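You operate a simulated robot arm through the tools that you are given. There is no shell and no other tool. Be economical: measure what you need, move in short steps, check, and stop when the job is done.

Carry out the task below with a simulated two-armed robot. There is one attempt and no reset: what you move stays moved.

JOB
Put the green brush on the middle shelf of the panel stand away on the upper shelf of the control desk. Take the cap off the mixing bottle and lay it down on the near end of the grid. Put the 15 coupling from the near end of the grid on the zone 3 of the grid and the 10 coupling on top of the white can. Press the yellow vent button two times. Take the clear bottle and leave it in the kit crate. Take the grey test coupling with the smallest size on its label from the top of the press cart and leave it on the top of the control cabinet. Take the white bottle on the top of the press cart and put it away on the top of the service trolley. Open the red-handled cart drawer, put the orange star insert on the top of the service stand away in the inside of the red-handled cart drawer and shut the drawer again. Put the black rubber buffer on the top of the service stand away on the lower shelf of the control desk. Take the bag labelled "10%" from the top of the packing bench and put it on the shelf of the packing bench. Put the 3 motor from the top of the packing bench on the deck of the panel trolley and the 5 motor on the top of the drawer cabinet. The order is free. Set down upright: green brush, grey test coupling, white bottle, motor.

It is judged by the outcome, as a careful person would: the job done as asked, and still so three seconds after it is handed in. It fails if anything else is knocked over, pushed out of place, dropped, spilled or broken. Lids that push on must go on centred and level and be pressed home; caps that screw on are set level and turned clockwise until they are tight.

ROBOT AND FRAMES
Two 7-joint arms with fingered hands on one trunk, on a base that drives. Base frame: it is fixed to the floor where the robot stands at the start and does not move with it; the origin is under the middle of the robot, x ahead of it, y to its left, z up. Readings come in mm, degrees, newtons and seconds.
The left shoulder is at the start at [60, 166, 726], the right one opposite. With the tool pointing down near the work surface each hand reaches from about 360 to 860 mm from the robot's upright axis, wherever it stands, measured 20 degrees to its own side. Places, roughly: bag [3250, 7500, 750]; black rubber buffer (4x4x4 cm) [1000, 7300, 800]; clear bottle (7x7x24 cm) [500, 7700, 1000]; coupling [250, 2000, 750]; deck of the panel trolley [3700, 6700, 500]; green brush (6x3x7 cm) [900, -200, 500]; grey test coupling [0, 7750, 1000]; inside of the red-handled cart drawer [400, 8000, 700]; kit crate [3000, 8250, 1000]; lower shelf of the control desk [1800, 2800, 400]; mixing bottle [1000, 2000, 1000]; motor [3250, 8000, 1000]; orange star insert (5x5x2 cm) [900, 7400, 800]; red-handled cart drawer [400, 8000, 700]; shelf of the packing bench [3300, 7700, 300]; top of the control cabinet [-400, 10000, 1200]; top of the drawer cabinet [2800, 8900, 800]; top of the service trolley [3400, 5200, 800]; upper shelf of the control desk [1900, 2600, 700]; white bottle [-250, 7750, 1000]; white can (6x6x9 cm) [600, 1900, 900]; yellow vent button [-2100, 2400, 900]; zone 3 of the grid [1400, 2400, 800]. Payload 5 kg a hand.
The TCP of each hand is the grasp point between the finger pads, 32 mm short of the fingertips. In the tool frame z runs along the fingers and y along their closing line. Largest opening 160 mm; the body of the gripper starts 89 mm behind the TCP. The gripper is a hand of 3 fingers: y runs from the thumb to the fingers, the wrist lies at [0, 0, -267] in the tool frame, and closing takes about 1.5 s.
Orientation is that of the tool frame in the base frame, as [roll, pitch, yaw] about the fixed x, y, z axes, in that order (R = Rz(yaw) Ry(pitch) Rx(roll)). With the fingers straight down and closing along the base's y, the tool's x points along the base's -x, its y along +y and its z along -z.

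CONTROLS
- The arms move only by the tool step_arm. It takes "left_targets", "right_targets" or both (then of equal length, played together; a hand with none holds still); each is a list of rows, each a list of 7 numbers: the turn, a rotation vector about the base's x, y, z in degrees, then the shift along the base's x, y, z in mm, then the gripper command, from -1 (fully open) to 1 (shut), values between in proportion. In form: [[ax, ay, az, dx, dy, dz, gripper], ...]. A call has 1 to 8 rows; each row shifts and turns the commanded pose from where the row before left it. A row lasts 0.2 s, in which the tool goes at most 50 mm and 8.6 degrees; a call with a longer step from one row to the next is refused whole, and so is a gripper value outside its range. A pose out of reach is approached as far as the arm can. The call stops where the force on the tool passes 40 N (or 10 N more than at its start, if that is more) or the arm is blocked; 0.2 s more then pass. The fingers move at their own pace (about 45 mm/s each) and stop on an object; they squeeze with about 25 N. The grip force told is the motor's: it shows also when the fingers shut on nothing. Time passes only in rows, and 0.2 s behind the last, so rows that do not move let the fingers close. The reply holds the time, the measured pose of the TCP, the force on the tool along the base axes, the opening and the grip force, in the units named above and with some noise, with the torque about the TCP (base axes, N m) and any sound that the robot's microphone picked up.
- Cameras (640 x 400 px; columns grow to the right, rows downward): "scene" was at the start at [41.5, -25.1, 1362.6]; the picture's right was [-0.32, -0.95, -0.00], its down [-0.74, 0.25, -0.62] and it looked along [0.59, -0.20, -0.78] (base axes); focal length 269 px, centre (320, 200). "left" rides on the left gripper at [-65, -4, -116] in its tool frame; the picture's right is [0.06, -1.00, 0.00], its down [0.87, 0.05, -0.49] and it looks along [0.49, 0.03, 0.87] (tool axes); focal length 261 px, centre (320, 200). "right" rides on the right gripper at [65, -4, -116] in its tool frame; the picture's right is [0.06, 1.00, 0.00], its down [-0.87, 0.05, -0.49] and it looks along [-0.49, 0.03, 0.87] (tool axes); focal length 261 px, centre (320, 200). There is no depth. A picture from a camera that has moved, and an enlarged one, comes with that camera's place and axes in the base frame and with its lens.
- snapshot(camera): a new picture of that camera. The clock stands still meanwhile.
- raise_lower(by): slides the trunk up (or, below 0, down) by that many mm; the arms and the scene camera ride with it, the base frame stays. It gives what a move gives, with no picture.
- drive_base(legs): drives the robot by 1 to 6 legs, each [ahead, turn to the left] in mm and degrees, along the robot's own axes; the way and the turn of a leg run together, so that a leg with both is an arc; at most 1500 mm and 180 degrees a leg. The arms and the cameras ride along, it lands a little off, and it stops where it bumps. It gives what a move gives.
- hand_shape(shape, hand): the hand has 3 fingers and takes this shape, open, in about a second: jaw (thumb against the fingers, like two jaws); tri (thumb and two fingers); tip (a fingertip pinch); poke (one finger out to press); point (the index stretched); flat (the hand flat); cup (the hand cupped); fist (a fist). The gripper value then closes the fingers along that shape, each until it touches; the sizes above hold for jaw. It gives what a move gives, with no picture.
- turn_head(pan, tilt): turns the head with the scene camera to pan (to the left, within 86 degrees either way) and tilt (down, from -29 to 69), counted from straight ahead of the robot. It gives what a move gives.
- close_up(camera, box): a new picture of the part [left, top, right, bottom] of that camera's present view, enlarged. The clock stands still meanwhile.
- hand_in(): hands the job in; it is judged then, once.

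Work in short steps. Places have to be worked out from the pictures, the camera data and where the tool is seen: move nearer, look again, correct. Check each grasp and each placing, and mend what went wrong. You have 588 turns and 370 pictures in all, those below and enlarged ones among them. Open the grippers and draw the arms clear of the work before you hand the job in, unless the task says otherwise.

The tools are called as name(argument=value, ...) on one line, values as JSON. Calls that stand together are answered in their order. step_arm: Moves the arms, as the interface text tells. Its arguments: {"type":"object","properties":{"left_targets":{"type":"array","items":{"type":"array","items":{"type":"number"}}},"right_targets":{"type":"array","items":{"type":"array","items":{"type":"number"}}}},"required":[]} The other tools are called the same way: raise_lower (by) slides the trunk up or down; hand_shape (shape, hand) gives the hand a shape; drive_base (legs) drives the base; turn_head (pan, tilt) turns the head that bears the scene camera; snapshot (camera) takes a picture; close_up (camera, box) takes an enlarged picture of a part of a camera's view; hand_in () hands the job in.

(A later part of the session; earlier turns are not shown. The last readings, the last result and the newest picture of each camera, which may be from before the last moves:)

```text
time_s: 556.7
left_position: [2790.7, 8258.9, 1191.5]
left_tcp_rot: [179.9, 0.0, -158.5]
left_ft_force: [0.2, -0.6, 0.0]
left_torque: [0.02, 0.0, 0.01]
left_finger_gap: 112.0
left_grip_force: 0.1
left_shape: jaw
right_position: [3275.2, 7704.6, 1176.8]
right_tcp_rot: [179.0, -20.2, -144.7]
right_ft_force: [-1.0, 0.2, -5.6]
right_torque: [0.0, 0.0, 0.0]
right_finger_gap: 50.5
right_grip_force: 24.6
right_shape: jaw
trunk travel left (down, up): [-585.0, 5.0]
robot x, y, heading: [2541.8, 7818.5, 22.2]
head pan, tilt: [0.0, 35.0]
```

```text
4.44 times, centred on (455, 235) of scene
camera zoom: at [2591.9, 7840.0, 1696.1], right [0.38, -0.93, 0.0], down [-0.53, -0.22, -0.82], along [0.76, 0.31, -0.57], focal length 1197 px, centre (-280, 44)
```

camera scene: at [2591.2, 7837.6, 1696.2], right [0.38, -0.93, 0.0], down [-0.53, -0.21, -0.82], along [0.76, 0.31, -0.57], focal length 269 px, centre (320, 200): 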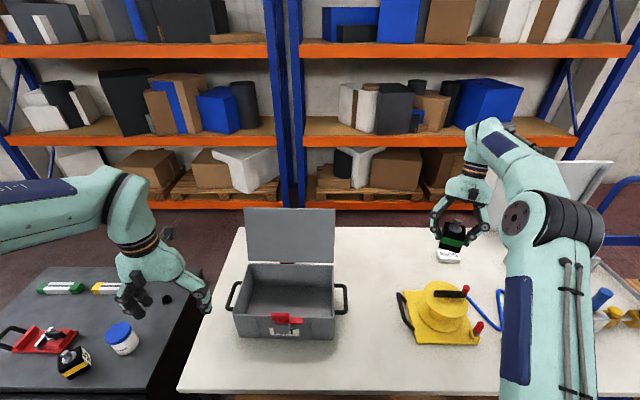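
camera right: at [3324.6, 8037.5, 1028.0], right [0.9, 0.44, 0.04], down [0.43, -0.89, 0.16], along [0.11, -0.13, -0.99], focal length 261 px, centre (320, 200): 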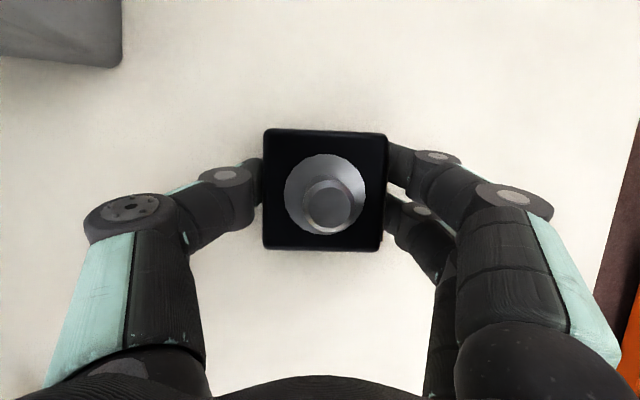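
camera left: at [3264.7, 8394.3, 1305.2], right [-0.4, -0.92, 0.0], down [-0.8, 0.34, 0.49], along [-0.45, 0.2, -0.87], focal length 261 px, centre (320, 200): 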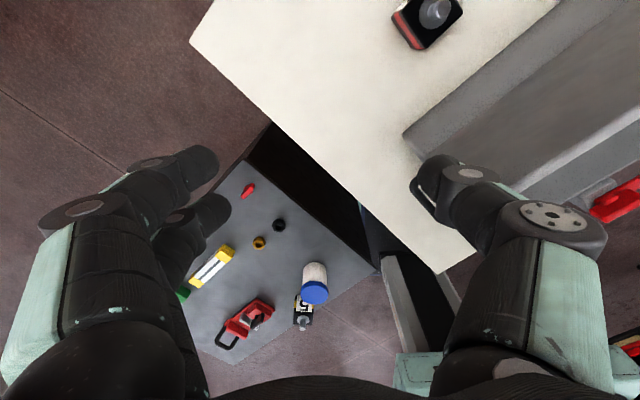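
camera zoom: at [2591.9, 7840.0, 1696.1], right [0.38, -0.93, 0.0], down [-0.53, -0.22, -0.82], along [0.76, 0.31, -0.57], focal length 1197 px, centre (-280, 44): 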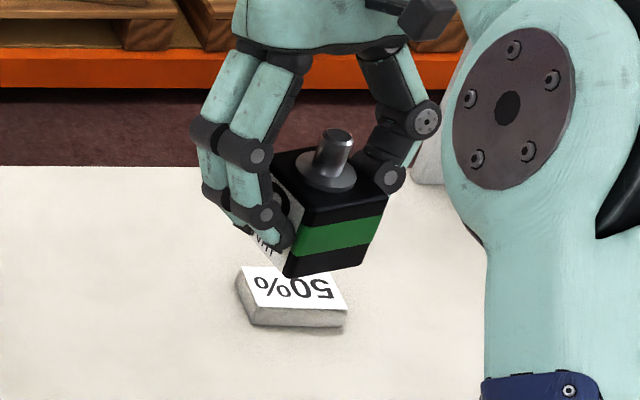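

close_up(camera="scene", box=[440, 220, 475, 255])

step_arm(right_targets=[[0, 0, 8.5, 0, 0, 0, 0.6], [0, 0, 8.5, 0, 0, 0, 0.6], [0, 0, 8.5, 0, 0, 0, 0.6]])

close_up(camera="scene", box=[430, 210, 480, 260])

```text
11.43 times, centred on (458, 238) of scene
camera zoom: at [2591.9, 7840.0, 1696.1], right [0.38, -0.93, 0.0], down [-0.53, -0.22, -0.82], along [0.76, 0.31, -0.57], focal length 3079 px, centre (-1251, -229)
```

zoom: 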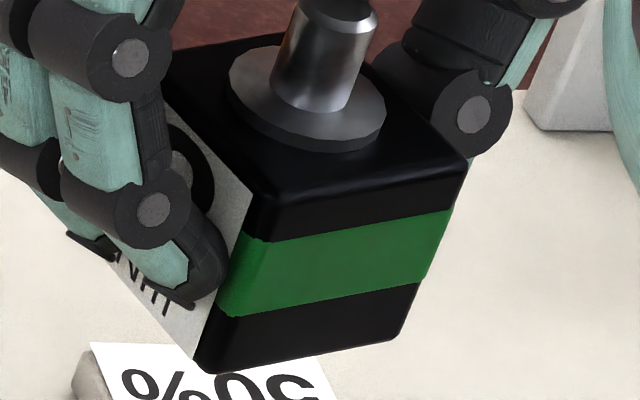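

```text
time_s: 557.5
left_position: [2788.7, 8259.5, 1191.0]
left_tcp_rot: [179.9, 0.0, -158.4]
left_ft_force: [-0.6, -0.2, 0.2]
left_torque: [-0.03, 0.01, 0.03]
left_finger_gap: 111.7
left_grip_force: 0.0
left_shape: jaw
right_position: [3274.0, 7704.4, 1176.1]
right_tcp_rot: [178.8, -20.1, -119.2]
right_ft_force: [-0.4, 0.4, -4.7]
right_torque: [0.02, 0.01, -0.01]
right_finger_gap: 50.5
right_grip_force: 25.1
right_shape: jaw
trunk travel left (down, up): [-585.0, 5.0]
robot x, y, heading: [2539.7, 7814.9, 22.2]
head pan, tilt: [0.0, 35.0]
```

```text
8.00 times, centred on (455, 235) of scene
camera zoom: at [2591.4, 7840.4, 1696.1], right [0.38, -0.93, 0.0], down [-0.53, -0.22, -0.82], along [0.76, 0.31, -0.57], focal length 2155 px, centre (-760, -80)
```

zoom: 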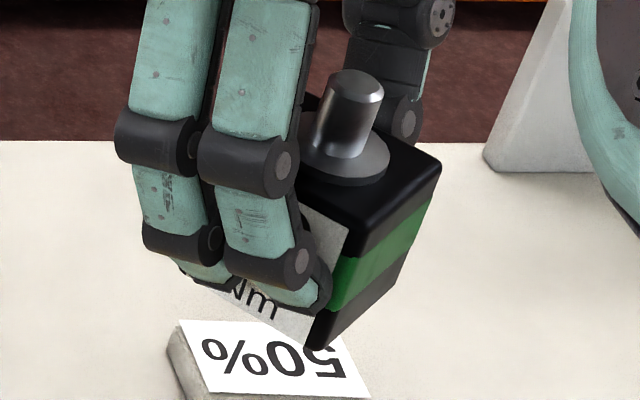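

I can see a rounded digit with "Nm". Turn a bit more for a straighter look between the fingers.

step_arm(right_targets=[[0, 0, 8.5, 0, 0, 0, 0.6], [0, 0, 8.5, 0, 0, 0, 0.6], [0, 0, 8.5, 0, 0, 0, 0.6], [0, 0, 8.5, 0, 0, 0, 0.6]])

close_up(camera="scene", box=[430, 210, 480, 260])

```text
time_s: 558.5
left_position: [2790.9, 8257.7, 1190.9]
left_tcp_rot: [179.8, 0.1, -158.6]
left_ft_force: [1.0, -0.4, 0.2]
left_torque: [0.02, 0.05, 0.0]
left_finger_gap: 111.8
left_grip_force: 0.1
left_shape: jaw
right_position: [3274.0, 7701.5, 1175.4]
right_tcp_rot: [178.9, -20.0, -105.3]
right_ft_force: [0.3, -1.0, -4.4]
right_torque: [0.06, -0.01, -0.03]
right_finger_gap: 50.2
right_grip_force: 25.2
right_shape: jaw
right hand out of reach, approached as far as the arm can: row 2, 3, 4
trunk travel left (down, up): [-585.0, 5.0]
robot x, y, heading: [2538.2, 7814.9, 22.1]
head pan, tilt: [0.0, 35.0]
```

```text
8.00 times, centred on (455, 235) of scene
camera zoom: at [2593.1, 7838.2, 1696.1], right [0.38, -0.93, 0.0], down [-0.53, -0.21, -0.82], along [0.76, 0.31, -0.57], focal length 2155 px, centre (-760, -80)
```

zoom: 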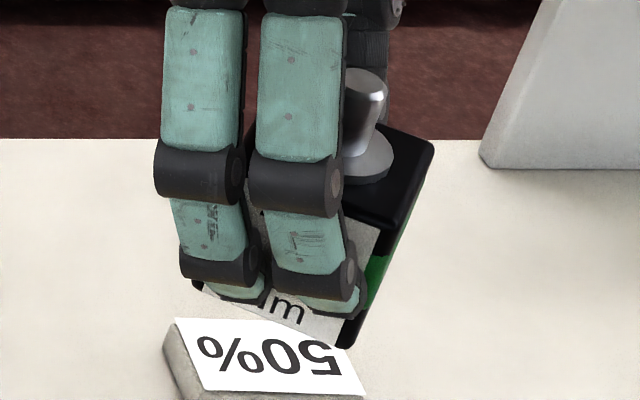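

I can't read it while gripped. I'll take it to the panel trolley, set it down, and read it there. Rotate the hand to natural yaw, back off and drive south.

step_arm(right_targets=[[0, 0, -7, 0, 0, 0, 0.6], [0, 0, -7, -10, 0, 0, 0.6], [0, 0, -7, -20, 0, 0, 0.6], [0, 0, -7, -20, 0, 0, 0.6], [0, 0, -7, -20, 0, 0, 0.6], [0, 0, -7, -20, 0, 0, 0.6], [0, 0, -7, -20, 0, 0, 0.6], [0, 0, -4, -20, 0, 0, 0.6]])

drive_base(legs=[[-320, 0], [0, -97], [950, 0], [0, 60]])

snapshot(camera="scene")

```text
time_s: 560.3
left_position: [2791.1, 8259.5, 1189.7]
left_tcp_rot: [179.9, 0.1, -158.5]
left_ft_force: [-0.4, 0.3, 0.1]
left_torque: [-0.01, -0.04, 0.01]
left_finger_gap: 111.9
left_grip_force: 0.1
left_shape: jaw
right_position: [3143.6, 7703.5, 1175.4]
right_tcp_rot: [178.9, -20.0, -158.4]
right_ft_force: [-0.2, -0.8, -4.3]
right_torque: [0.02, -0.03, 0.05]
right_finger_gap: 50.4
right_grip_force: 25.0
right_shape: jaw
trunk travel left (down, up): [-585.0, 5.0]
robot x, y, heading: [2538.3, 7819.5, 22.3]
head pan, tilt: [0.0, 35.0]
```

```text
time_s: 573.7
left_position: [2965.8, 6988.0, 1190.5]
left_tcp_rot: [179.9, 0.0, 165.4]
left_ft_force: [-0.3, -0.4, 1.1]
left_torque: [0.0, -0.03, 0.01]
left_finger_gap: 111.8
left_grip_force: 0.0
left_shape: jaw
right_position: [2926.2, 6329.5, 1174.9]
right_tcp_rot: [179.0, -20.0, 165.6]
right_ft_force: [0.1, 0.8, -4.6]
right_torque: [-0.03, -0.02, -0.01]
right_finger_gap: 49.9
right_grip_force: 25.5
right_shape: jaw
trunk travel left (down, up): [-585.0, 5.0]
robot x, y, heading: [2503.6, 6779.4, -13.8]
head pan, tilt: [0.0, 35.0]
```

```text
139 pictures are left
camera scene: at [2560.1, 6765.1, 1696.1], right [-0.24, -0.97, 0.0], down [-0.56, 0.14, -0.82], along [0.79, -0.2, -0.57], focal length 269 px, centre (320, 200)
```

scene: 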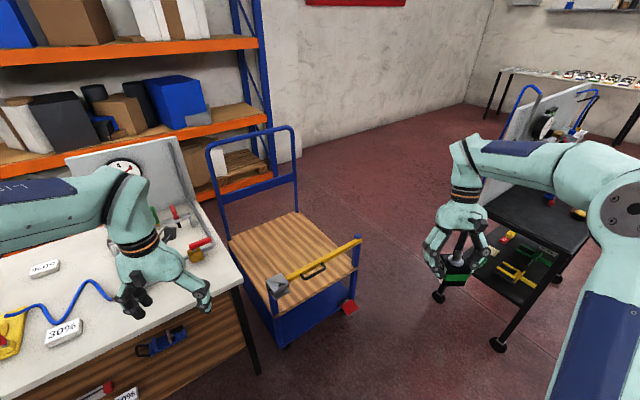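

The trolley deck is around (3740, 6630), heading ≈18°. I'll tuck the left hand in and drive to about (3001, 6380), facing 18°.

step_arm(left_targets=[[0, 0, 0, -39, -19, 0, -0.4], [0, 0, 0, -39, -19, 0, -0.4], [0, 0, 0, -39, -19, 0, -0.4]])

drive_base(legs=[[0, -25], [638, 0], [0, 57]])

snapshot(camera="scene")

snapshot(camera="right")

```text
time_s: 574.5
left_position: [2848.3, 6931.8, 1190.0]
left_tcp_rot: [179.7, 0.2, 165.5]
left_ft_force: [-0.5, 0.5, 0.2]
left_torque: [-0.06, -0.02, -0.04]
left_finger_gap: 111.7
left_grip_force: 0.0
left_shape: jaw
right_position: [2925.9, 6328.4, 1174.9]
right_tcp_rot: [178.9, -20.0, 165.8]
right_ft_force: [0.4, -0.4, -4.7]
right_torque: [0.0, -0.05, -0.03]
right_finger_gap: 50.4
right_grip_force: 25.1
right_shape: jaw
trunk travel left (down, up): [-585.0, 5.0]
robot x, y, heading: [2505.6, 6778.4, -13.8]
head pan, tilt: [0.0, 35.0]
```

```text
time_s: 581.9
left_position: [3209.8, 6689.0, 1190.1]
left_tcp_rot: [179.8, 0.0, -162.3]
left_ft_force: [-0.3, 0.9, -0.4]
left_torque: [-0.02, -0.01, 0.01]
left_finger_gap: 112.0
left_grip_force: 0.0
left_shape: jaw
right_position: [3597.5, 6220.7, 1176.5]
right_tcp_rot: [179.0, -20.1, -162.0]
right_ft_force: [0.1, 0.4, -4.5]
right_torque: [-0.03, -0.01, 0.0]
right_finger_gap: 50.0
right_grip_force: 24.6
right_shape: jaw
trunk travel left (down, up): [-585.0, 5.0]
robot x, y, heading: [3001.3, 6374.3, 18.3]
head pan, tilt: [0.0, 35.0]
```

```text
138 pictures are left
camera scene: at [3053.9, 6393.5, 1696.1], right [0.31, -0.95, 0.0], down [-0.54, -0.18, -0.82], along [0.78, 0.26, -0.57], focal length 269 px, centre (320, 200)
```

scene: 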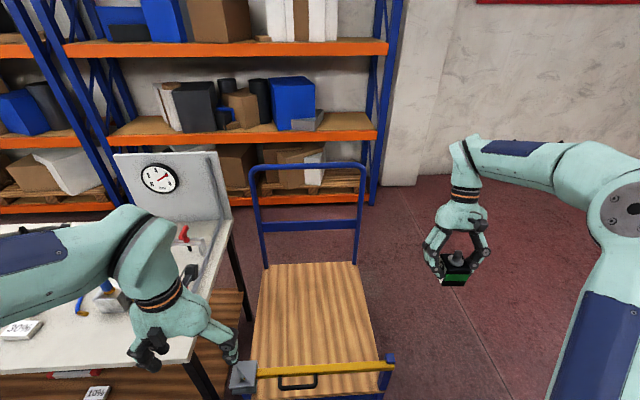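

```text
137 pictures are left
camera right: at [3577.1, 6208.5, 1306.3], right [-0.36, 0.93, 0.04], down [0.92, 0.35, 0.17], along [0.14, 0.09, -0.99], focal length 261 px, centre (320, 200)
```

right: 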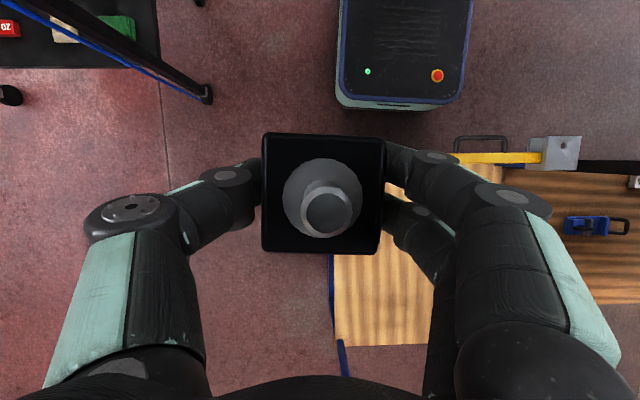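

Deck height ≈490. The left forearm is above the bench, so I'll not lower the trunk; the right arm alone can reach down. Move over (3700, 6560) and descend.

step_arm(right_targets=[[0, 0, 0, 13, 43, 0, 0.6], [0, 0, 0, 13, 43, 0, 0.6], [0, 0, 0, 13, 43, 0, 0.6], [0, 0, 0, 13, 43, 0, 0.6], [0, 0, 0, 13, 43, 0, 0.6], [0, 0, 0, 13, 43, 0, 0.6], [0, 0, 0, 13, 43, 0, 0.6], [0, 0, 0, 12, 38, -10, 0.6]])

step_arm(right_targets=[[0, 0, 0, 0, 0, -49, 0.6], [0, 0, 0, 0, 0, -49, 0.6], [0, 0, 0, 0, 0, -49, 0.6], [0, 0, 0, 0, 0, -49, 0.6], [0, 0, 0, 0, 0, -49, 0.6], [0, 0, 0, 0, 0, -49, 0.6], [0, 0, 0, 0, 0, -49, 0.6], [0, 0, 0, 0, 0, -49, 0.6]])

snapshot(camera="right")

snapshot(camera="scene")

```text
time_s: 583.7
left_position: [3210.7, 6689.6, 1189.5]
left_tcp_rot: [179.9, -0.1, -162.4]
left_ft_force: [-0.5, 0.8, 0.0]
left_torque: [-0.02, 0.04, -0.02]
left_finger_gap: 111.9
left_grip_force: 0.0
left_shape: jaw
right_position: [3677.8, 6498.2, 1171.6]
right_tcp_rot: [178.9, -19.9, -161.9]
right_ft_force: [0.2, 0.2, -5.1]
right_torque: [0.01, -0.01, -0.01]
right_finger_gap: 49.5
right_grip_force: 24.7
right_shape: jaw
right hand out of reach, approached as far as the arm can: row 7, 8
trunk travel left (down, up): [-585.0, 5.0]
robot x, y, heading: [2999.5, 6377.1, 18.4]
head pan, tilt: [0.0, 35.0]
```

```text
time_s: 585.5
left_position: [3210.3, 6688.7, 1189.7]
left_tcp_rot: [179.7, 0.1, -162.4]
left_ft_force: [-0.1, 1.0, 0.1]
left_torque: [-0.01, 0.04, 0.01]
left_finger_gap: 111.9
left_grip_force: 0.0
left_shape: jaw
right_position: [3677.1, 6497.2, 779.9]
right_tcp_rot: [178.9, -20.0, -162.1]
right_ft_force: [0.7, 0.3, -4.1]
right_torque: [0.0, 0.0, -0.01]
right_finger_gap: 49.5
right_grip_force: 25.0
right_shape: jaw
trunk travel left (down, up): [-585.0, 5.0]
robot x, y, heading: [2995.9, 6372.7, 18.3]
head pan, tilt: [0.0, 35.0]
```

```text
136 pictures are left
camera right: at [3658.3, 6484.3, 910.7], right [-0.36, 0.93, 0.04], down [0.92, 0.35, 0.17], along [0.14, 0.09, -0.99], focal length 261 px, centre (320, 200)
```

right: 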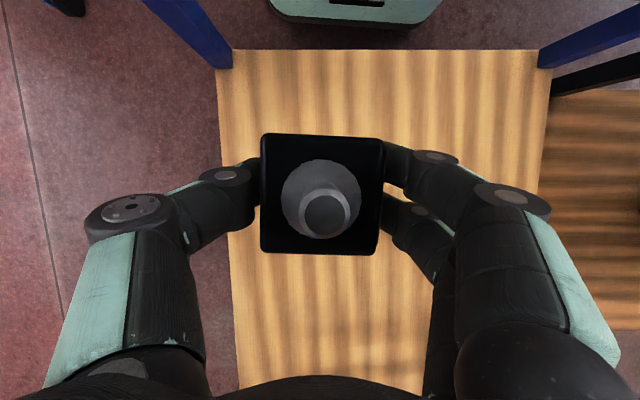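

```text
135 pictures are left
camera scene: at [3055.0, 6393.6, 1696.2], right [0.31, -0.95, 0.0], down [-0.55, -0.18, -0.82], along [0.78, 0.26, -0.57], focal length 269 px, centre (320, 200)
```

scene: 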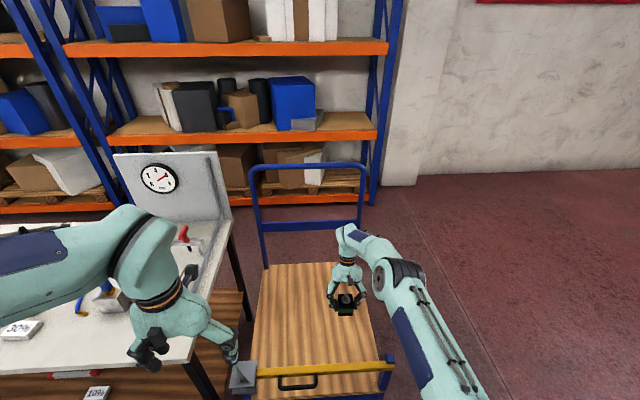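

The motor is well inside the deck. Keep descending, then feel for contact.

step_arm(right_targets=[[0, 0, 0, 0, 0, -49, 0.6], [0, 0, 0, 0, 0, -49, 0.6], [0, 0, 0, 0, 0, -49, 0.6], [0, 0, 0, 0, 0, -40, 0.6], [0, 0, 0, 0, 0, -20, 0.6]])

step_arm(right_targets=[[0, 0, 0, 0, 0, -6, 0.6], [0, 0, 0, 0, 0, -5, 0.6], [0, 0, 0, 0, 0, -5, 0.6], [0, 0, 0, 0, 0, -5, 0.6], [0, 0, 0, 0, 0, -5, 0.6], [0, 0, 0, 0, 0, -5, 0.6]])

```text
time_s: 586.7
left_position: [3211.5, 6688.9, 1189.4]
left_tcp_rot: [179.8, 0.0, -162.3]
left_ft_force: [0.5, -0.6, 0.3]
left_torque: [0.01, -0.02, -0.02]
left_finger_gap: 111.9
left_grip_force: 0.1
left_shape: jaw
right_position: [3637.4, 6488.0, 618.1]
right_tcp_rot: [179.0, -20.0, -162.1]
right_ft_force: [0.1, 0.9, -4.9]
right_torque: [-0.01, 0.02, -0.02]
right_finger_gap: 49.2
right_grip_force: 25.0
right_shape: jaw
right hand out of reach, approached as far as the arm can: row 2, 3, 4, 5
trunk travel left (down, up): [-585.0, 5.0]
robot x, y, heading: [3001.0, 6375.3, 18.7]
head pan, tilt: [0.0, 35.0]
```

```text
time_s: 588.1
left_position: [3211.1, 6688.4, 1189.0]
left_tcp_rot: [179.8, 0.0, -162.2]
left_ft_force: [0.2, -0.3, 0.0]
left_torque: [0.0, 0.0, 0.02]
left_finger_gap: 111.9
left_grip_force: 0.0
left_shape: jaw
right_position: [3623.9, 6491.3, 596.5]
right_tcp_rot: [179.0, -20.0, -162.0]
right_ft_force: [-0.3, -0.3, -5.0]
right_torque: [0.0, -0.02, -0.01]
right_finger_gap: 49.3
right_grip_force: 24.7
right_shape: jaw
right hand out of reach, approached as far as the arm can: row 2, 4, 5
trunk travel left (down, up): [-585.0, 5.0]
robot x, y, heading: [3000.7, 6374.7, 18.2]
head pan, tilt: [0.0, 35.0]
```

Reach is limited; lower the trunk by 90 mm (left arm stays well above the bench) after raising the hand 60 mm.

step_arm(right_targets=[[0, 0, 0, 0, 0, 40, 0.6], [0, 0, 0, 0, 0, 40, 0.6], [0, 0, 0, 0, 0, 30, 0.6]])

raise_lower(by=-100)

snapshot(camera="right")

```text
time_s: 588.9
left_position: [3211.0, 6688.5, 1188.4]
left_tcp_rot: [179.9, -0.1, -162.3]
left_ft_force: [0.8, 0.3, 0.3]
left_torque: [-0.03, 0.02, -0.02]
left_finger_gap: 111.9
left_grip_force: 0.1
left_shape: jaw
right_position: [3644.5, 6502.1, 656.0]
right_tcp_rot: [179.0, -20.3, -162.1]
right_ft_force: [0.1, -0.4, -5.8]
right_torque: [0.02, -0.02, 0.03]
right_finger_gap: 49.5
right_grip_force: 24.7
right_shape: jaw
right hand out of reach, approached as far as the arm can: row 1, 2, 3
trunk travel left (down, up): [-585.0, 5.0]
robot x, y, heading: [3001.8, 6374.7, 18.4]
head pan, tilt: [0.0, 35.0]
```

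```text
time_s: 590.3
left_position: [3211.4, 6688.9, 1089.1]
left_tcp_rot: [179.8, -0.1, -162.3]
left_ft_force: [0.4, -0.1, -0.1]
left_torque: [0.01, -0.01, 0.03]
left_finger_gap: 112.1
left_grip_force: 0.0
left_shape: jaw
right_position: [3645.1, 6500.7, 557.5]
right_tcp_rot: [179.1, -20.1, -162.0]
right_ft_force: [-0.2, -0.3, -4.0]
right_torque: [-0.02, -0.04, 0.03]
right_finger_gap: 49.2
right_grip_force: 25.7
right_shape: jaw
trunk travel left (down, up): [-485.0, 105.0]
robot x, y, heading: [3001.0, 6377.8, 18.4]
head pan, tilt: [0.0, 35.0]
```

```text
134 pictures are left
camera right: at [3625.8, 6489.1, 687.0], right [-0.36, 0.93, 0.04], down [0.92, 0.35, 0.16], along [0.14, 0.09, -0.99], focal length 261 px, centre (320, 200)
```

right: 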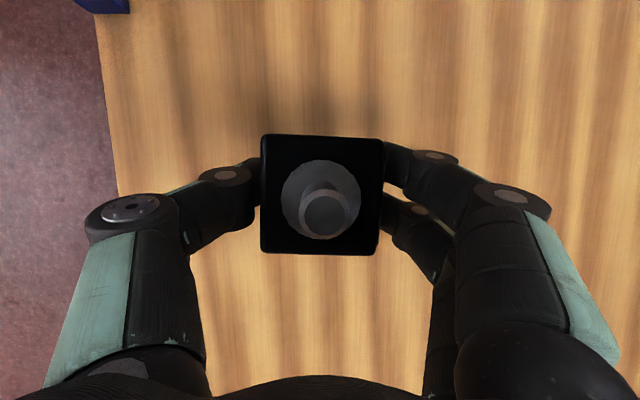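

The motor is amply inside the deck. Lower by feel.

step_arm(right_targets=[[0, 0, 0, 0, 0, -5, 0.6], [0, 0, 0, 0, 0, -5, 0.6], [0, 0, 0, 0, 0, -5, 0.6], [0, 0, 0, 0, 0, -4, 0.6], [0, 0, 0, 0, 0, -4, 0.6], [0, 0, 0, 0, 0, -4, 0.6], [0, 0, 0, 0, 0, -4, 0.6]])

```text
time_s: 591.9
left_position: [3208.9, 6689.7, 1089.6]
left_tcp_rot: [179.7, -0.1, -162.3]
left_ft_force: [-0.2, -0.1, -0.3]
left_torque: [0.0, -0.02, -0.01]
left_finger_gap: 111.9
left_grip_force: 0.1
left_shape: jaw
right_position: [3633.0, 6505.3, 530.9]
right_tcp_rot: [179.1, -20.2, -162.0]
right_ft_force: [-0.7, 0.6, -4.5]
right_torque: [0.0, -0.01, 0.01]
right_finger_gap: 49.3
right_grip_force: 24.8
right_shape: jaw
right hand out of reach, approached as far as the arm can: row 3, 5, 6
trunk travel left (down, up): [-485.0, 105.0]
robot x, y, heading: [3000.6, 6375.3, 18.5]
head pan, tilt: [0.0, 35.0]
```

Still free at 531 and at the reach limit. Raise the hand 50, lower the trunk 70 more, then descend by arm.

step_arm(right_targets=[[0, 0, 0, 5, 0, 30, 0.6], [0, 0, 0, 5, 0, 30, 0.6]])

raise_lower(by=-70)

step_arm(right_targets=[[0, 0, 0, 0, 0, -4, 0.6], [0, 0, 0, 0, 0, -4, 0.6], [0, 0, 0, 0, 0, -4, 0.6], [0, 0, 0, 0, 0, -4, 0.6], [0, 0, 0, 0, 0, -4, 0.6], [0, 0, 0, 0, 0, -4, 0.6]])

```text
time_s: 592.5
left_position: [3211.5, 6687.9, 1090.1]
left_tcp_rot: [179.8, -0.1, -162.2]
left_ft_force: [-0.7, 0.2, -0.3]
left_torque: [-0.01, -0.01, 0.01]
left_finger_gap: 111.8
left_grip_force: 0.1
left_shape: jaw
right_position: [3653.0, 6509.8, 586.4]
right_tcp_rot: [179.1, -20.4, -162.0]
right_ft_force: [-0.2, 0.9, -5.4]
right_torque: [-0.01, 0.01, -0.01]
right_finger_gap: 49.1
right_grip_force: 25.3
right_shape: jaw
right hand out of reach, approached as far as the arm can: row 1, 2
trunk travel left (down, up): [-485.0, 105.0]
robot x, y, heading: [3000.6, 6377.6, 18.4]
head pan, tilt: [0.0, 35.0]
```

```text
time_s: 593.5
left_position: [3210.9, 6688.5, 1021.1]
left_tcp_rot: [179.8, 0.0, -162.3]
left_ft_force: [0.2, -0.4, -0.9]
left_torque: [0.01, 0.0, 0.02]
left_finger_gap: 111.8
left_grip_force: 0.2
left_shape: jaw
right_position: [3652.7, 6511.6, 517.0]
right_tcp_rot: [179.0, -20.4, -162.0]
right_ft_force: [0.8, -0.6, -4.9]
right_torque: [0.02, -0.03, -0.02]
right_finger_gap: 49.0
right_grip_force: 25.2
right_shape: jaw
trunk travel left (down, up): [-415.0, 175.0]
robot x, y, heading: [3002.1, 6374.7, 18.4]
head pan, tilt: [0.0, 35.0]
```

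```text
time_s: 595.0
left_position: [3210.6, 6688.3, 1020.0]
left_tcp_rot: [179.9, 0.2, -162.4]
left_ft_force: [-0.3, 0.2, -0.6]
left_torque: [0.01, 0.0, 0.04]
left_finger_gap: 111.6
left_grip_force: 0.0
left_shape: jaw
right_position: [3652.9, 6511.9, 506.7]
right_tcp_rot: [179.1, -19.8, -162.3]
right_ft_force: [-5.8, -4.3, 24.7]
right_torque: [-0.21, 0.19, 0.03]
right_finger_gap: 52.1
right_grip_force: 25.5
right_shape: jaw
right hand out of reach, approached as far as the arm can: row 4, 6
trunk travel left (down, up): [-415.0, 175.0]
robot x, y, heading: [2999.1, 6375.2, 18.1]
head pan, tilt: [0.0, 35.0]
stopped in row 6 (right hand): the force on the tool passed its limit (the readings are from after the stop); the commanded pose is now the measured one
```

Contact (deck ≈458). Ease, open, and lift away.

step_arm(right_targets=[[0, 0, 0, 0, 0, 4, 0.6], [0, 0, 0, 0, 0, 0, 0.2], [0, 0, 0, 0, 0, 0, -0.1], [0, 0, 0, 0, 0, 0, -0.1], [0, 0, 0, 0, 0, 40, -0.1], [0, 0, 0, 0, 0, 49, -0.1], [0, 0, 0, 0, 0, 49, -0.1], [0, 0, 0, 0, 0, 49, -0.1]])

step_arm(right_targets=[[0, 0, 0, -10, -40, 20, -0.1], [0, 0, 0, -10, -40, 20, -0.1], [0, 0, 0, -10, -40, 20, -0.1], [0, 0, 0, -10, -40, 20, -0.1], [0, 0, 0, -10, -40, 20, -0.1]])

snapshot(camera="right")

snapshot(camera="scene")

```text
time_s: 596.8
left_position: [3209.9, 6687.5, 1020.0]
left_tcp_rot: [179.9, 0.1, -162.3]
left_ft_force: [-0.2, -0.5, 0.7]
left_torque: [0.01, -0.04, 0.01]
left_finger_gap: 111.9
left_grip_force: 0.0
left_shape: jaw
right_position: [3650.7, 6511.7, 695.6]
right_tcp_rot: [179.0, -20.1, -162.1]
right_ft_force: [-0.1, 0.5, 0.3]
right_torque: [-0.01, 0.01, 0.01]
right_finger_gap: 87.2
right_grip_force: 0.1
right_shape: jaw
trunk travel left (down, up): [-415.0, 175.0]
robot x, y, heading: [2999.1, 6374.8, 18.2]
head pan, tilt: [0.0, 35.0]
```

```text
time_s: 598.0
left_position: [3211.1, 6687.3, 1020.0]
left_tcp_rot: [179.9, 0.1, -162.4]
left_ft_force: [-0.6, 0.0, -0.4]
left_torque: [0.03, -0.01, 0.01]
left_finger_gap: 111.7
left_grip_force: 0.0
left_shape: jaw
right_position: [3601.5, 6311.1, 795.9]
right_tcp_rot: [179.0, -19.9, -162.0]
right_ft_force: [0.9, -0.6, -0.6]
right_torque: [-0.01, 0.0, 0.02]
right_finger_gap: 87.4
right_grip_force: 0.0
right_shape: jaw
trunk travel left (down, up): [-415.0, 175.0]
robot x, y, heading: [2996.5, 6373.6, 18.4]
head pan, tilt: [0.0, 35.0]
```

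```text
133 pictures are left
camera right: at [3582.2, 6298.7, 925.5], right [-0.36, 0.93, 0.04], down [0.92, 0.35, 0.17], along [0.14, 0.09, -0.99], focal length 261 px, centre (320, 200)
```

right: 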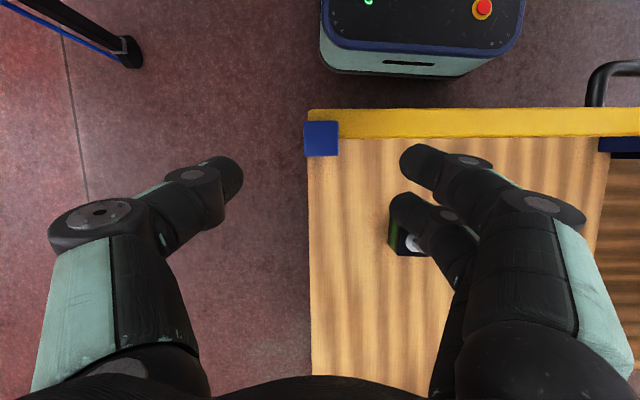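

```text
132 pictures are left
camera scene: at [3053.4, 6392.5, 1526.1], right [0.31, -0.95, 0.0], down [-0.54, -0.18, -0.82], along [0.78, 0.26, -0.57], focal length 269 px, centre (320, 200)
```

scene: 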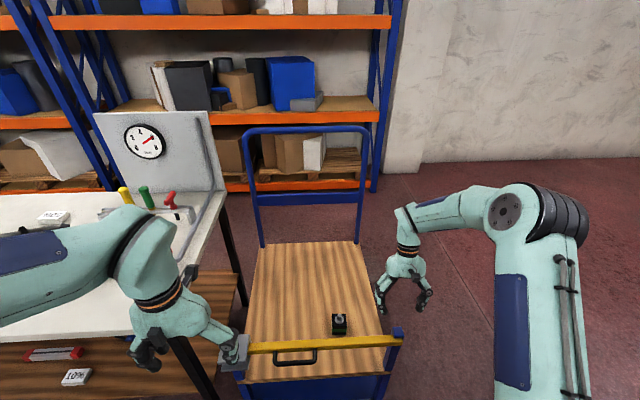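

Motor stands upright on the deck. Now check its number from the north-west: raise the trunk, back off and drive to about (2620, 6950).

raise_lower(by=170)

drive_base(legs=[[-350, 0], [0, 76], [690, 0], [0, -118]])

snapshot(camera="scene")

```text
time_s: 599.9
left_position: [3210.6, 6687.8, 1188.9]
left_tcp_rot: [179.8, 0.1, -162.2]
left_ft_force: [-0.6, 0.1, 0.9]
left_torque: [0.03, 0.0, -0.05]
left_finger_gap: 112.1
left_grip_force: 0.1
left_shape: jaw
right_position: [3602.1, 6311.5, 965.0]
right_tcp_rot: [179.1, -19.9, -162.1]
right_ft_force: [0.4, -0.1, -0.2]
right_torque: [0.02, 0.0, 0.02]
right_finger_gap: 87.5
right_grip_force: 0.0
right_shape: jaw
trunk travel left (down, up): [-585.0, 5.0]
robot x, y, heading: [2998.2, 6375.3, 18.5]
head pan, tilt: [0.0, 35.0]
```

```text
time_s: 613.8
left_position: [2983.2, 7038.0, 1188.8]
left_tcp_rot: [179.9, 0.0, 155.7]
left_ft_force: [0.9, 0.2, -0.5]
left_torque: [0.02, -0.02, 0.0]
left_finger_gap: 111.9
left_grip_force: 0.0
left_shape: jaw
right_position: [3021.6, 6497.5, 964.9]
right_tcp_rot: [179.1, -19.9, 155.7]
right_ft_force: [0.4, 0.1, 0.3]
right_torque: [0.01, -0.02, 0.0]
right_finger_gap: 87.3
right_grip_force: 0.1
right_shape: jaw
trunk travel left (down, up): [-585.0, 5.0]
robot x, y, heading: [2618.8, 6948.9, -23.8]
head pan, tilt: [0.0, 35.0]
```

```text
131 pictures are left
camera scene: at [2669.3, 6924.1, 1696.1], right [-0.4, -0.92, 0.0], down [-0.52, 0.23, -0.82], along [0.75, -0.33, -0.57], focal length 269 px, centre (320, 200)
```

scene: 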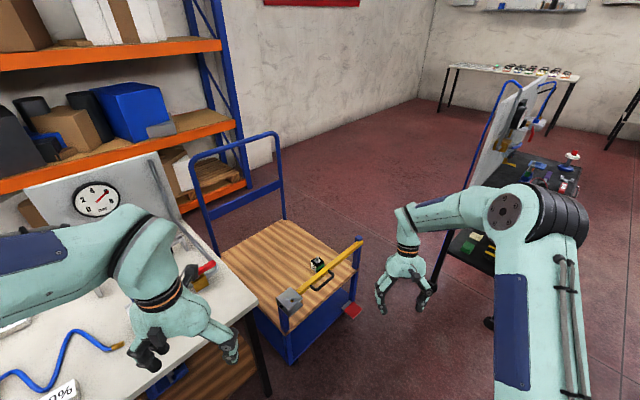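

close_up(camera="scene", box=[300, 245, 340, 285])

```text
10.00 times, centred on (320, 265) of scene
camera zoom: at [2669.3, 6924.1, 1696.1], right [-0.4, -0.92, 0.0], down [-0.52, 0.23, -0.82], along [0.75, -0.33, -0.57], focal length 2694 px, centre (320, -450)
```

zoom: 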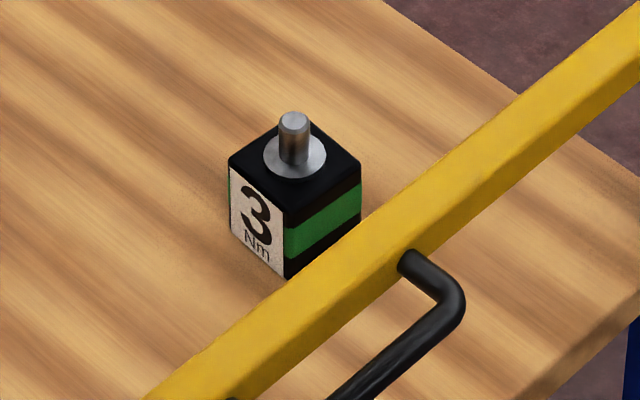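

It is the 3. Both motors are done. Now turn west to view the press cart and service stand.

drive_base(legs=[[-300, 0], [0, 180]])

turn_head(pan=10, tilt=18)

snapshot(camera="scene")

```text
time_s: 623.2
left_position: [1979.8, 6964.0, 1189.5]
left_tcp_rot: [179.7, -0.1, -22.4]
left_ft_force: [-0.7, 0.8, -1.2]
left_torque: [-0.01, -0.02, -0.04]
left_finger_gap: 112.1
left_grip_force: 0.1
left_shape: jaw
right_position: [1921.5, 7504.3, 965.1]
right_tcp_rot: [179.1, -19.9, -22.2]
right_ft_force: [-0.3, 0.1, -0.8]
right_torque: [-0.02, -0.01, -0.02]
right_finger_gap: 87.7
right_grip_force: 0.0
right_shape: jaw
trunk travel left (down, up): [-585.0, 5.0]
robot x, y, heading: [2342.9, 7067.0, 158.3]
head pan, tilt: [0.0, 35.0]
```

```text
time_s: 624.0
left_position: [1980.3, 6963.5, 1189.7]
left_tcp_rot: [179.7, 0.0, -22.3]
left_ft_force: [0.3, 0.0, 0.4]
left_torque: [0.02, 0.0, 0.0]
left_finger_gap: 112.2
left_grip_force: 0.1
left_shape: jaw
right_position: [1921.8, 7504.4, 964.1]
right_tcp_rot: [179.1, -19.9, -22.1]
right_ft_force: [-0.3, -0.3, -0.9]
right_torque: [-0.02, -0.02, -0.04]
right_finger_gap: 87.3
right_grip_force: 0.1
right_shape: jaw
trunk travel left (down, up): [-585.0, 5.0]
robot x, y, heading: [2344.0, 7068.5, 158.4]
head pan, tilt: [10.0, 18.0]
```

```text
129 pictures are left
camera scene: at [2279.5, 7075.8, 1723.2], right [0.2, 0.98, 0.0], down [0.3, -0.06, -0.95], along [-0.93, 0.19, -0.31], focal length 269 px, centre (320, 200)
```

scene: 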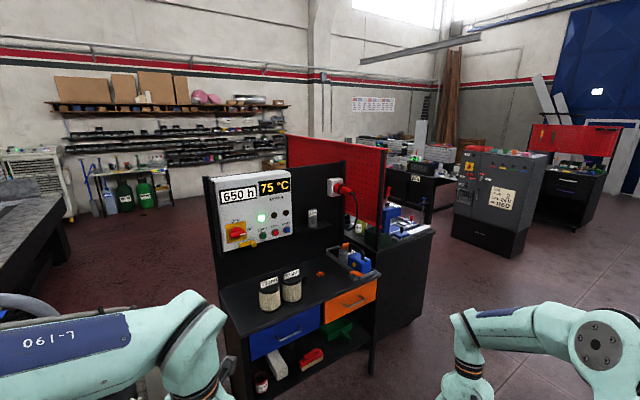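

close_up(camera="scene", box=[200, 160, 440, 390])

close_up(camera="scene", box=[330, 110, 560, 260])

```text
1.74 times, centred on (320, 275) of scene
camera zoom: at [2279.5, 7075.8, 1723.2], right [0.2, 0.98, 0.0], down [0.3, -0.06, -0.95], along [-0.93, 0.19, -0.31], focal length 469 px, centre (320, 70)
```

zoom: 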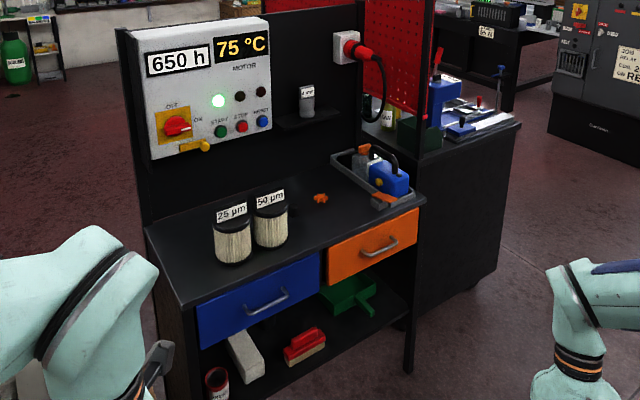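

```text
2.67 times, centred on (445, 185) of scene
camera zoom: at [2279.5, 7075.8, 1723.2], right [0.2, 0.98, 0.0], down [0.3, -0.06, -0.95], along [-0.93, 0.19, -0.31], focal length 718 px, centre (-13, 240)
```

zoom: 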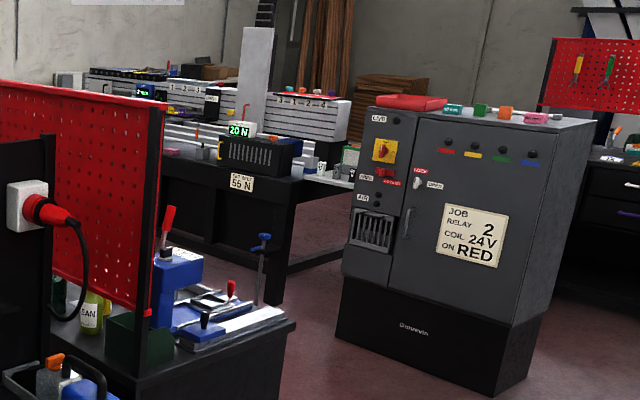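

The service stand has the orange star near (904, 7358) and cans; front faces east. I'll raise the right hand and drive to about (1650, 7600) facing it.

step_arm(right_targets=[[-6.6, -2.7, 0, 0, 0, 45, -0.1], [-6.6, -2.7, 0, 0, 0, 45, -0.1], [-6.6, -2.7, 0, 0, 0, 45, -0.1], [0, 0, 0, 0, 0, 45, -0.1]])

drive_base(legs=[[0, -16], [874, 0], [0, 55.5]])

turn_head(pan=0, tilt=40)

snapshot(camera="scene")

```text
time_s: 625.0
left_position: [1980.3, 6964.0, 1190.3]
left_tcp_rot: [-180.0, 0.1, -22.4]
left_ft_force: [-0.3, 0.3, 0.0]
left_torque: [0.03, 0.01, 0.02]
left_finger_gap: 112.0
left_grip_force: 0.1
left_shape: jaw
right_position: [1920.5, 7503.2, 1146.1]
right_tcp_rot: [160.7, -33.8, -13.6]
right_ft_force: [-0.5, -0.2, 0.0]
right_torque: [0.03, 0.03, 0.03]
right_finger_gap: 87.6
right_grip_force: 0.1
right_shape: jaw
trunk travel left (down, up): [-585.0, 5.0]
robot x, y, heading: [2342.9, 7068.9, 158.2]
head pan, tilt: [10.0, 18.0]
```

```text
time_s: 632.7
left_position: [1404.0, 7319.0, 1189.8]
left_tcp_rot: [179.9, 0.2, 10.3]
left_ft_force: [-0.5, 0.3, -0.1]
left_torque: [0.02, -0.03, -0.01]
left_finger_gap: 112.0
left_grip_force: 0.0
left_shape: jaw
right_position: [1062.1, 7753.9, 1145.7]
right_tcp_rot: [161.4, -34.0, 17.2]
right_ft_force: [-0.1, -0.6, -0.1]
right_torque: [-0.01, 0.01, -0.02]
right_finger_gap: 87.6
right_grip_force: 0.1
right_shape: jaw
trunk travel left (down, up): [-585.0, 5.0]
robot x, y, heading: [1649.6, 7601.5, -169.2]
head pan, tilt: [10.0, 18.0]
stopped in leg 3: the robot was blocked; the commanded pose is now the measured one
```

```text
time_s: 633.5
left_position: [1405.5, 7320.6, 1191.0]
left_tcp_rot: [179.8, 0.3, 10.5]
left_ft_force: [0.3, -0.1, 0.6]
left_torque: [0.01, 0.0, -0.04]
left_finger_gap: 111.7
left_grip_force: 0.0
left_shape: jaw
right_position: [1061.7, 7754.0, 1145.5]
right_tcp_rot: [161.2, -33.9, 17.5]
right_ft_force: [0.8, 0.6, 0.3]
right_torque: [0.0, -0.01, 0.0]
right_finger_gap: 88.0
right_grip_force: 0.0
right_shape: jaw
trunk travel left (down, up): [-585.0, 5.0]
robot x, y, heading: [1650.3, 7600.5, -169.4]
head pan, tilt: [0.0, 40.0]
```

```text
126 pictures are left
camera scene: at [1601.8, 7594.8, 1688.8], right [-0.19, 0.98, 0.0], down [0.63, 0.12, -0.77], along [-0.76, -0.14, -0.64], focal length 269 px, centre (320, 200)
```

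scene: 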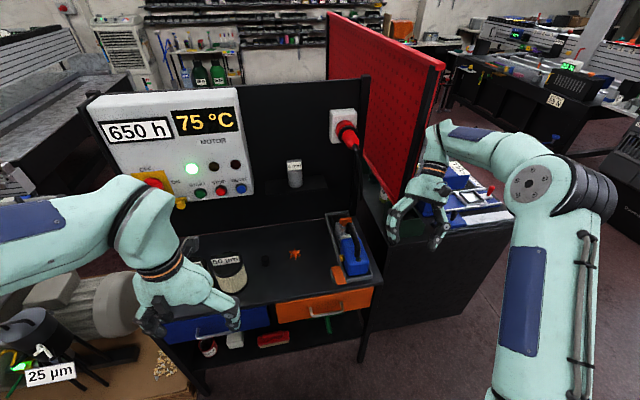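

Blocked near the end of the turn, with no tool force; the right hand is close to the red board. Pull the right hand back and straighten it to point down.

step_arm(right_targets=[[5, 1.6, 3.5, 40, 5, 0, -0.1], [5, 1.6, 3.5, 40, 5, 0, -0.1], [5, 1.6, 3.5, 40, 5, 0, -0.1], [-2.55, 8.1, 0, 0, 0, 0, -0.1], [-2.55, 8.1, 0, 0, 0, 0, -0.1], [-2.55, 8.1, 0, 0, 0, 0, -0.1], [-2.55, 8.1, 0, 0, 0, 0, -0.1]])

close_up(camera="scene", box=[200, 190, 400, 350])

```text
time_s: 635.1
left_position: [1402.6, 7318.1, 1190.3]
left_tcp_rot: [179.9, 0.1, 10.4]
left_ft_force: [0.3, 0.3, -0.5]
left_torque: [0.01, 0.06, 0.02]
left_finger_gap: 111.8
left_grip_force: 0.0
left_shape: jaw
right_position: [1181.1, 7765.2, 1145.1]
right_tcp_rot: [-179.7, 0.0, 17.3]
right_ft_force: [1.1, -0.5, -1.0]
right_torque: [0.05, 0.01, -0.01]
right_finger_gap: 87.9
right_grip_force: 0.1
right_shape: jaw
trunk travel left (down, up): [-585.0, 5.0]
robot x, y, heading: [1653.4, 7603.9, -169.1]
head pan, tilt: [0.0, 40.0]
```

```text
2.50 times, centred on (300, 270) of scene
camera zoom: at [1598.7, 7591.7, 1688.6], right [-0.19, 0.98, 0.0], down [0.63, 0.12, -0.77], along [-0.75, -0.14, -0.64], focal length 674 px, centre (370, 25)
```

zoom: 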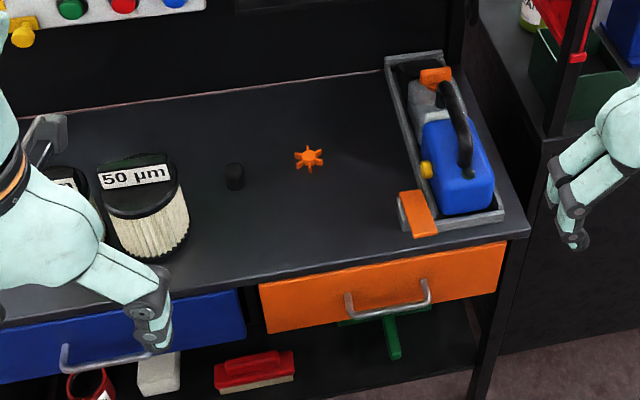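

Star at (905, 7358, ~793) and the black buffer at (978, 7255). Left hand takes the star: travel above it.

step_arm(left_targets=[[0, 0, 0, -49, 4, 0, -0.1], [0, 0, 0, -49, 4, 0, 0], [0, 0, 0, -49, 4, 0, 0], [0, 0, 0, -49, 4, 0, 0], [0, 0, 0, -49, 4, 0, 0], [0, 0, 0, -49, 4, 0, 0], [0, 0, 0, -49, 4, 0, 0], [0, 0, 0, -49, 4, 0, 0]])

step_arm(left_targets=[[0, 0, 0, -49, 4, 0, 0], [0, 0, 0, -49, 4, 0, 0], [0, 0, 0, 0, 0, -45, 0], [0, 0, 0, 0, 0, -45, 0], [0, 0, 0, 0, 0, -45, 0], [0, 0, 0, 0, 0, -45, 0]])

snapshot(camera="left")

```text
time_s: 636.9
left_position: [1007.8, 7352.7, 1187.2]
left_tcp_rot: [179.8, -0.1, 10.3]
left_ft_force: [0.0, 0.8, -0.9]
left_torque: [-0.03, -0.06, -0.01]
left_finger_gap: 80.9
left_grip_force: 0.0
left_shape: jaw
right_position: [1177.4, 7767.2, 1142.7]
right_tcp_rot: [-179.9, -0.3, 17.3]
right_ft_force: [-0.3, -0.3, -0.3]
right_torque: [0.0, -0.03, 0.03]
right_finger_gap: 87.7
right_grip_force: 0.1
right_shape: jaw
trunk travel left (down, up): [-585.0, 5.0]
robot x, y, heading: [1651.3, 7601.8, -169.1]
head pan, tilt: [0.0, 40.0]
```

```text
time_s: 638.3
left_position: [922.5, 7357.2, 1009.9]
left_tcp_rot: [179.9, 0.0, 10.6]
left_ft_force: [-0.8, -0.3, -0.6]
left_torque: [0.03, 0.01, 0.0]
left_finger_gap: 80.1
left_grip_force: 0.0
left_shape: jaw
left hand out of reach, approached as far as the arm can: row 2
right_position: [1178.2, 7764.7, 1143.2]
right_tcp_rot: [-179.8, -0.2, 17.2]
right_ft_force: [-0.9, 0.6, -0.2]
right_torque: [0.01, -0.01, 0.0]
right_finger_gap: 88.0
right_grip_force: 0.1
right_shape: jaw
trunk travel left (down, up): [-585.0, 5.0]
robot x, y, heading: [1651.0, 7602.1, -169.0]
head pan, tilt: [0.0, 40.0]
```

```text
124 pictures are left
camera left: at [858.1, 7351.5, 1123.7], right [-0.12, 0.99, 0.0], down [0.86, 0.11, 0.49], along [0.49, 0.06, -0.87], focal length 261 px, centre (320, 200)
```

left: 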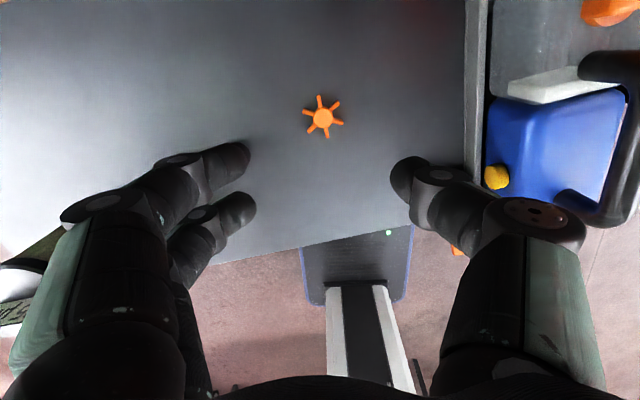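

The star is practically under the TCP. Descend to z≈823 and grip.

step_arm(left_targets=[[0, 0, 0, 4, 4, -45, 0], [0, 0, 0, 0, 0, -45, 0], [0, 0, 0, 0, 0, -45, 0], [0, 0, 0, 0, 0, -40, 0], [0, 0, 0, 0, 0, -6, 0], [0, 0, 0, 0, 0, -5, 0]])

step_arm(left_targets=[[0, 0, 0, 0, 0, 2, 0.4], [0, 0, 0, 0, 0, 0, 0.8], [0, 0, 0, 0, 0, 0, 1], [0, 0, 0, 0, 0, 0, 1], [0, 0, 0, 0, 0, 0, 1], [0, 0, 0, 0, 0, 30, 1], [0, 0, 0, 0, 0, 45, 1]])

snapshot(camera="left")

```text
time_s: 639.8
left_position: [924.7, 7361.6, 832.7]
left_tcp_rot: [179.9, 0.8, 10.6]
left_ft_force: [3.9, 1.2, 20.4]
left_torque: [-0.82, -0.5, 0.25]
left_finger_gap: 80.1
left_grip_force: 0.1
left_shape: jaw
right_position: [1180.8, 7766.7, 1144.4]
right_tcp_rot: [-179.9, -0.2, 17.4]
right_ft_force: [-1.6, 0.3, 0.0]
right_torque: [0.03, -0.01, 0.03]
right_finger_gap: 88.2
right_grip_force: 0.2
right_shape: jaw
trunk travel left (down, up): [-585.0, 5.0]
robot x, y, heading: [1648.6, 7602.9, -169.3]
head pan, tilt: [0.0, 40.0]
stopped in row 6 (left hand): the force on the tool passed its limit (the readings are from after the stop); the commanded pose is now the measured one
```

```text
time_s: 641.4
left_position: [924.7, 7363.1, 905.3]
left_tcp_rot: [179.9, 0.4, 10.4]
left_ft_force: [0.7, -0.3, -0.3]
left_torque: [-0.03, 0.05, 0.04]
left_finger_gap: 29.3
left_grip_force: 25.1
left_shape: jaw
right_position: [1179.2, 7766.1, 1143.7]
right_tcp_rot: [-179.8, -0.1, 17.3]
right_ft_force: [0.5, -0.7, 0.2]
right_torque: [-0.05, 0.02, -0.01]
right_finger_gap: 87.8
right_grip_force: 0.0
right_shape: jaw
trunk travel left (down, up): [-585.0, 5.0]
robot x, y, heading: [1650.1, 7601.0, -169.3]
head pan, tilt: [0.0, 40.0]
```

```text
123 pictures are left
camera left: at [862.5, 7356.5, 1020.8], right [-0.12, 0.99, 0.0], down [0.87, 0.11, 0.49], along [0.48, 0.06, -0.87], focal length 261 px, centre (320, 200)
```

left: 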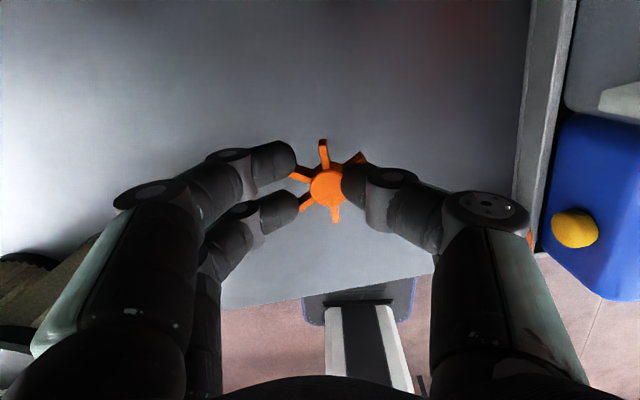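

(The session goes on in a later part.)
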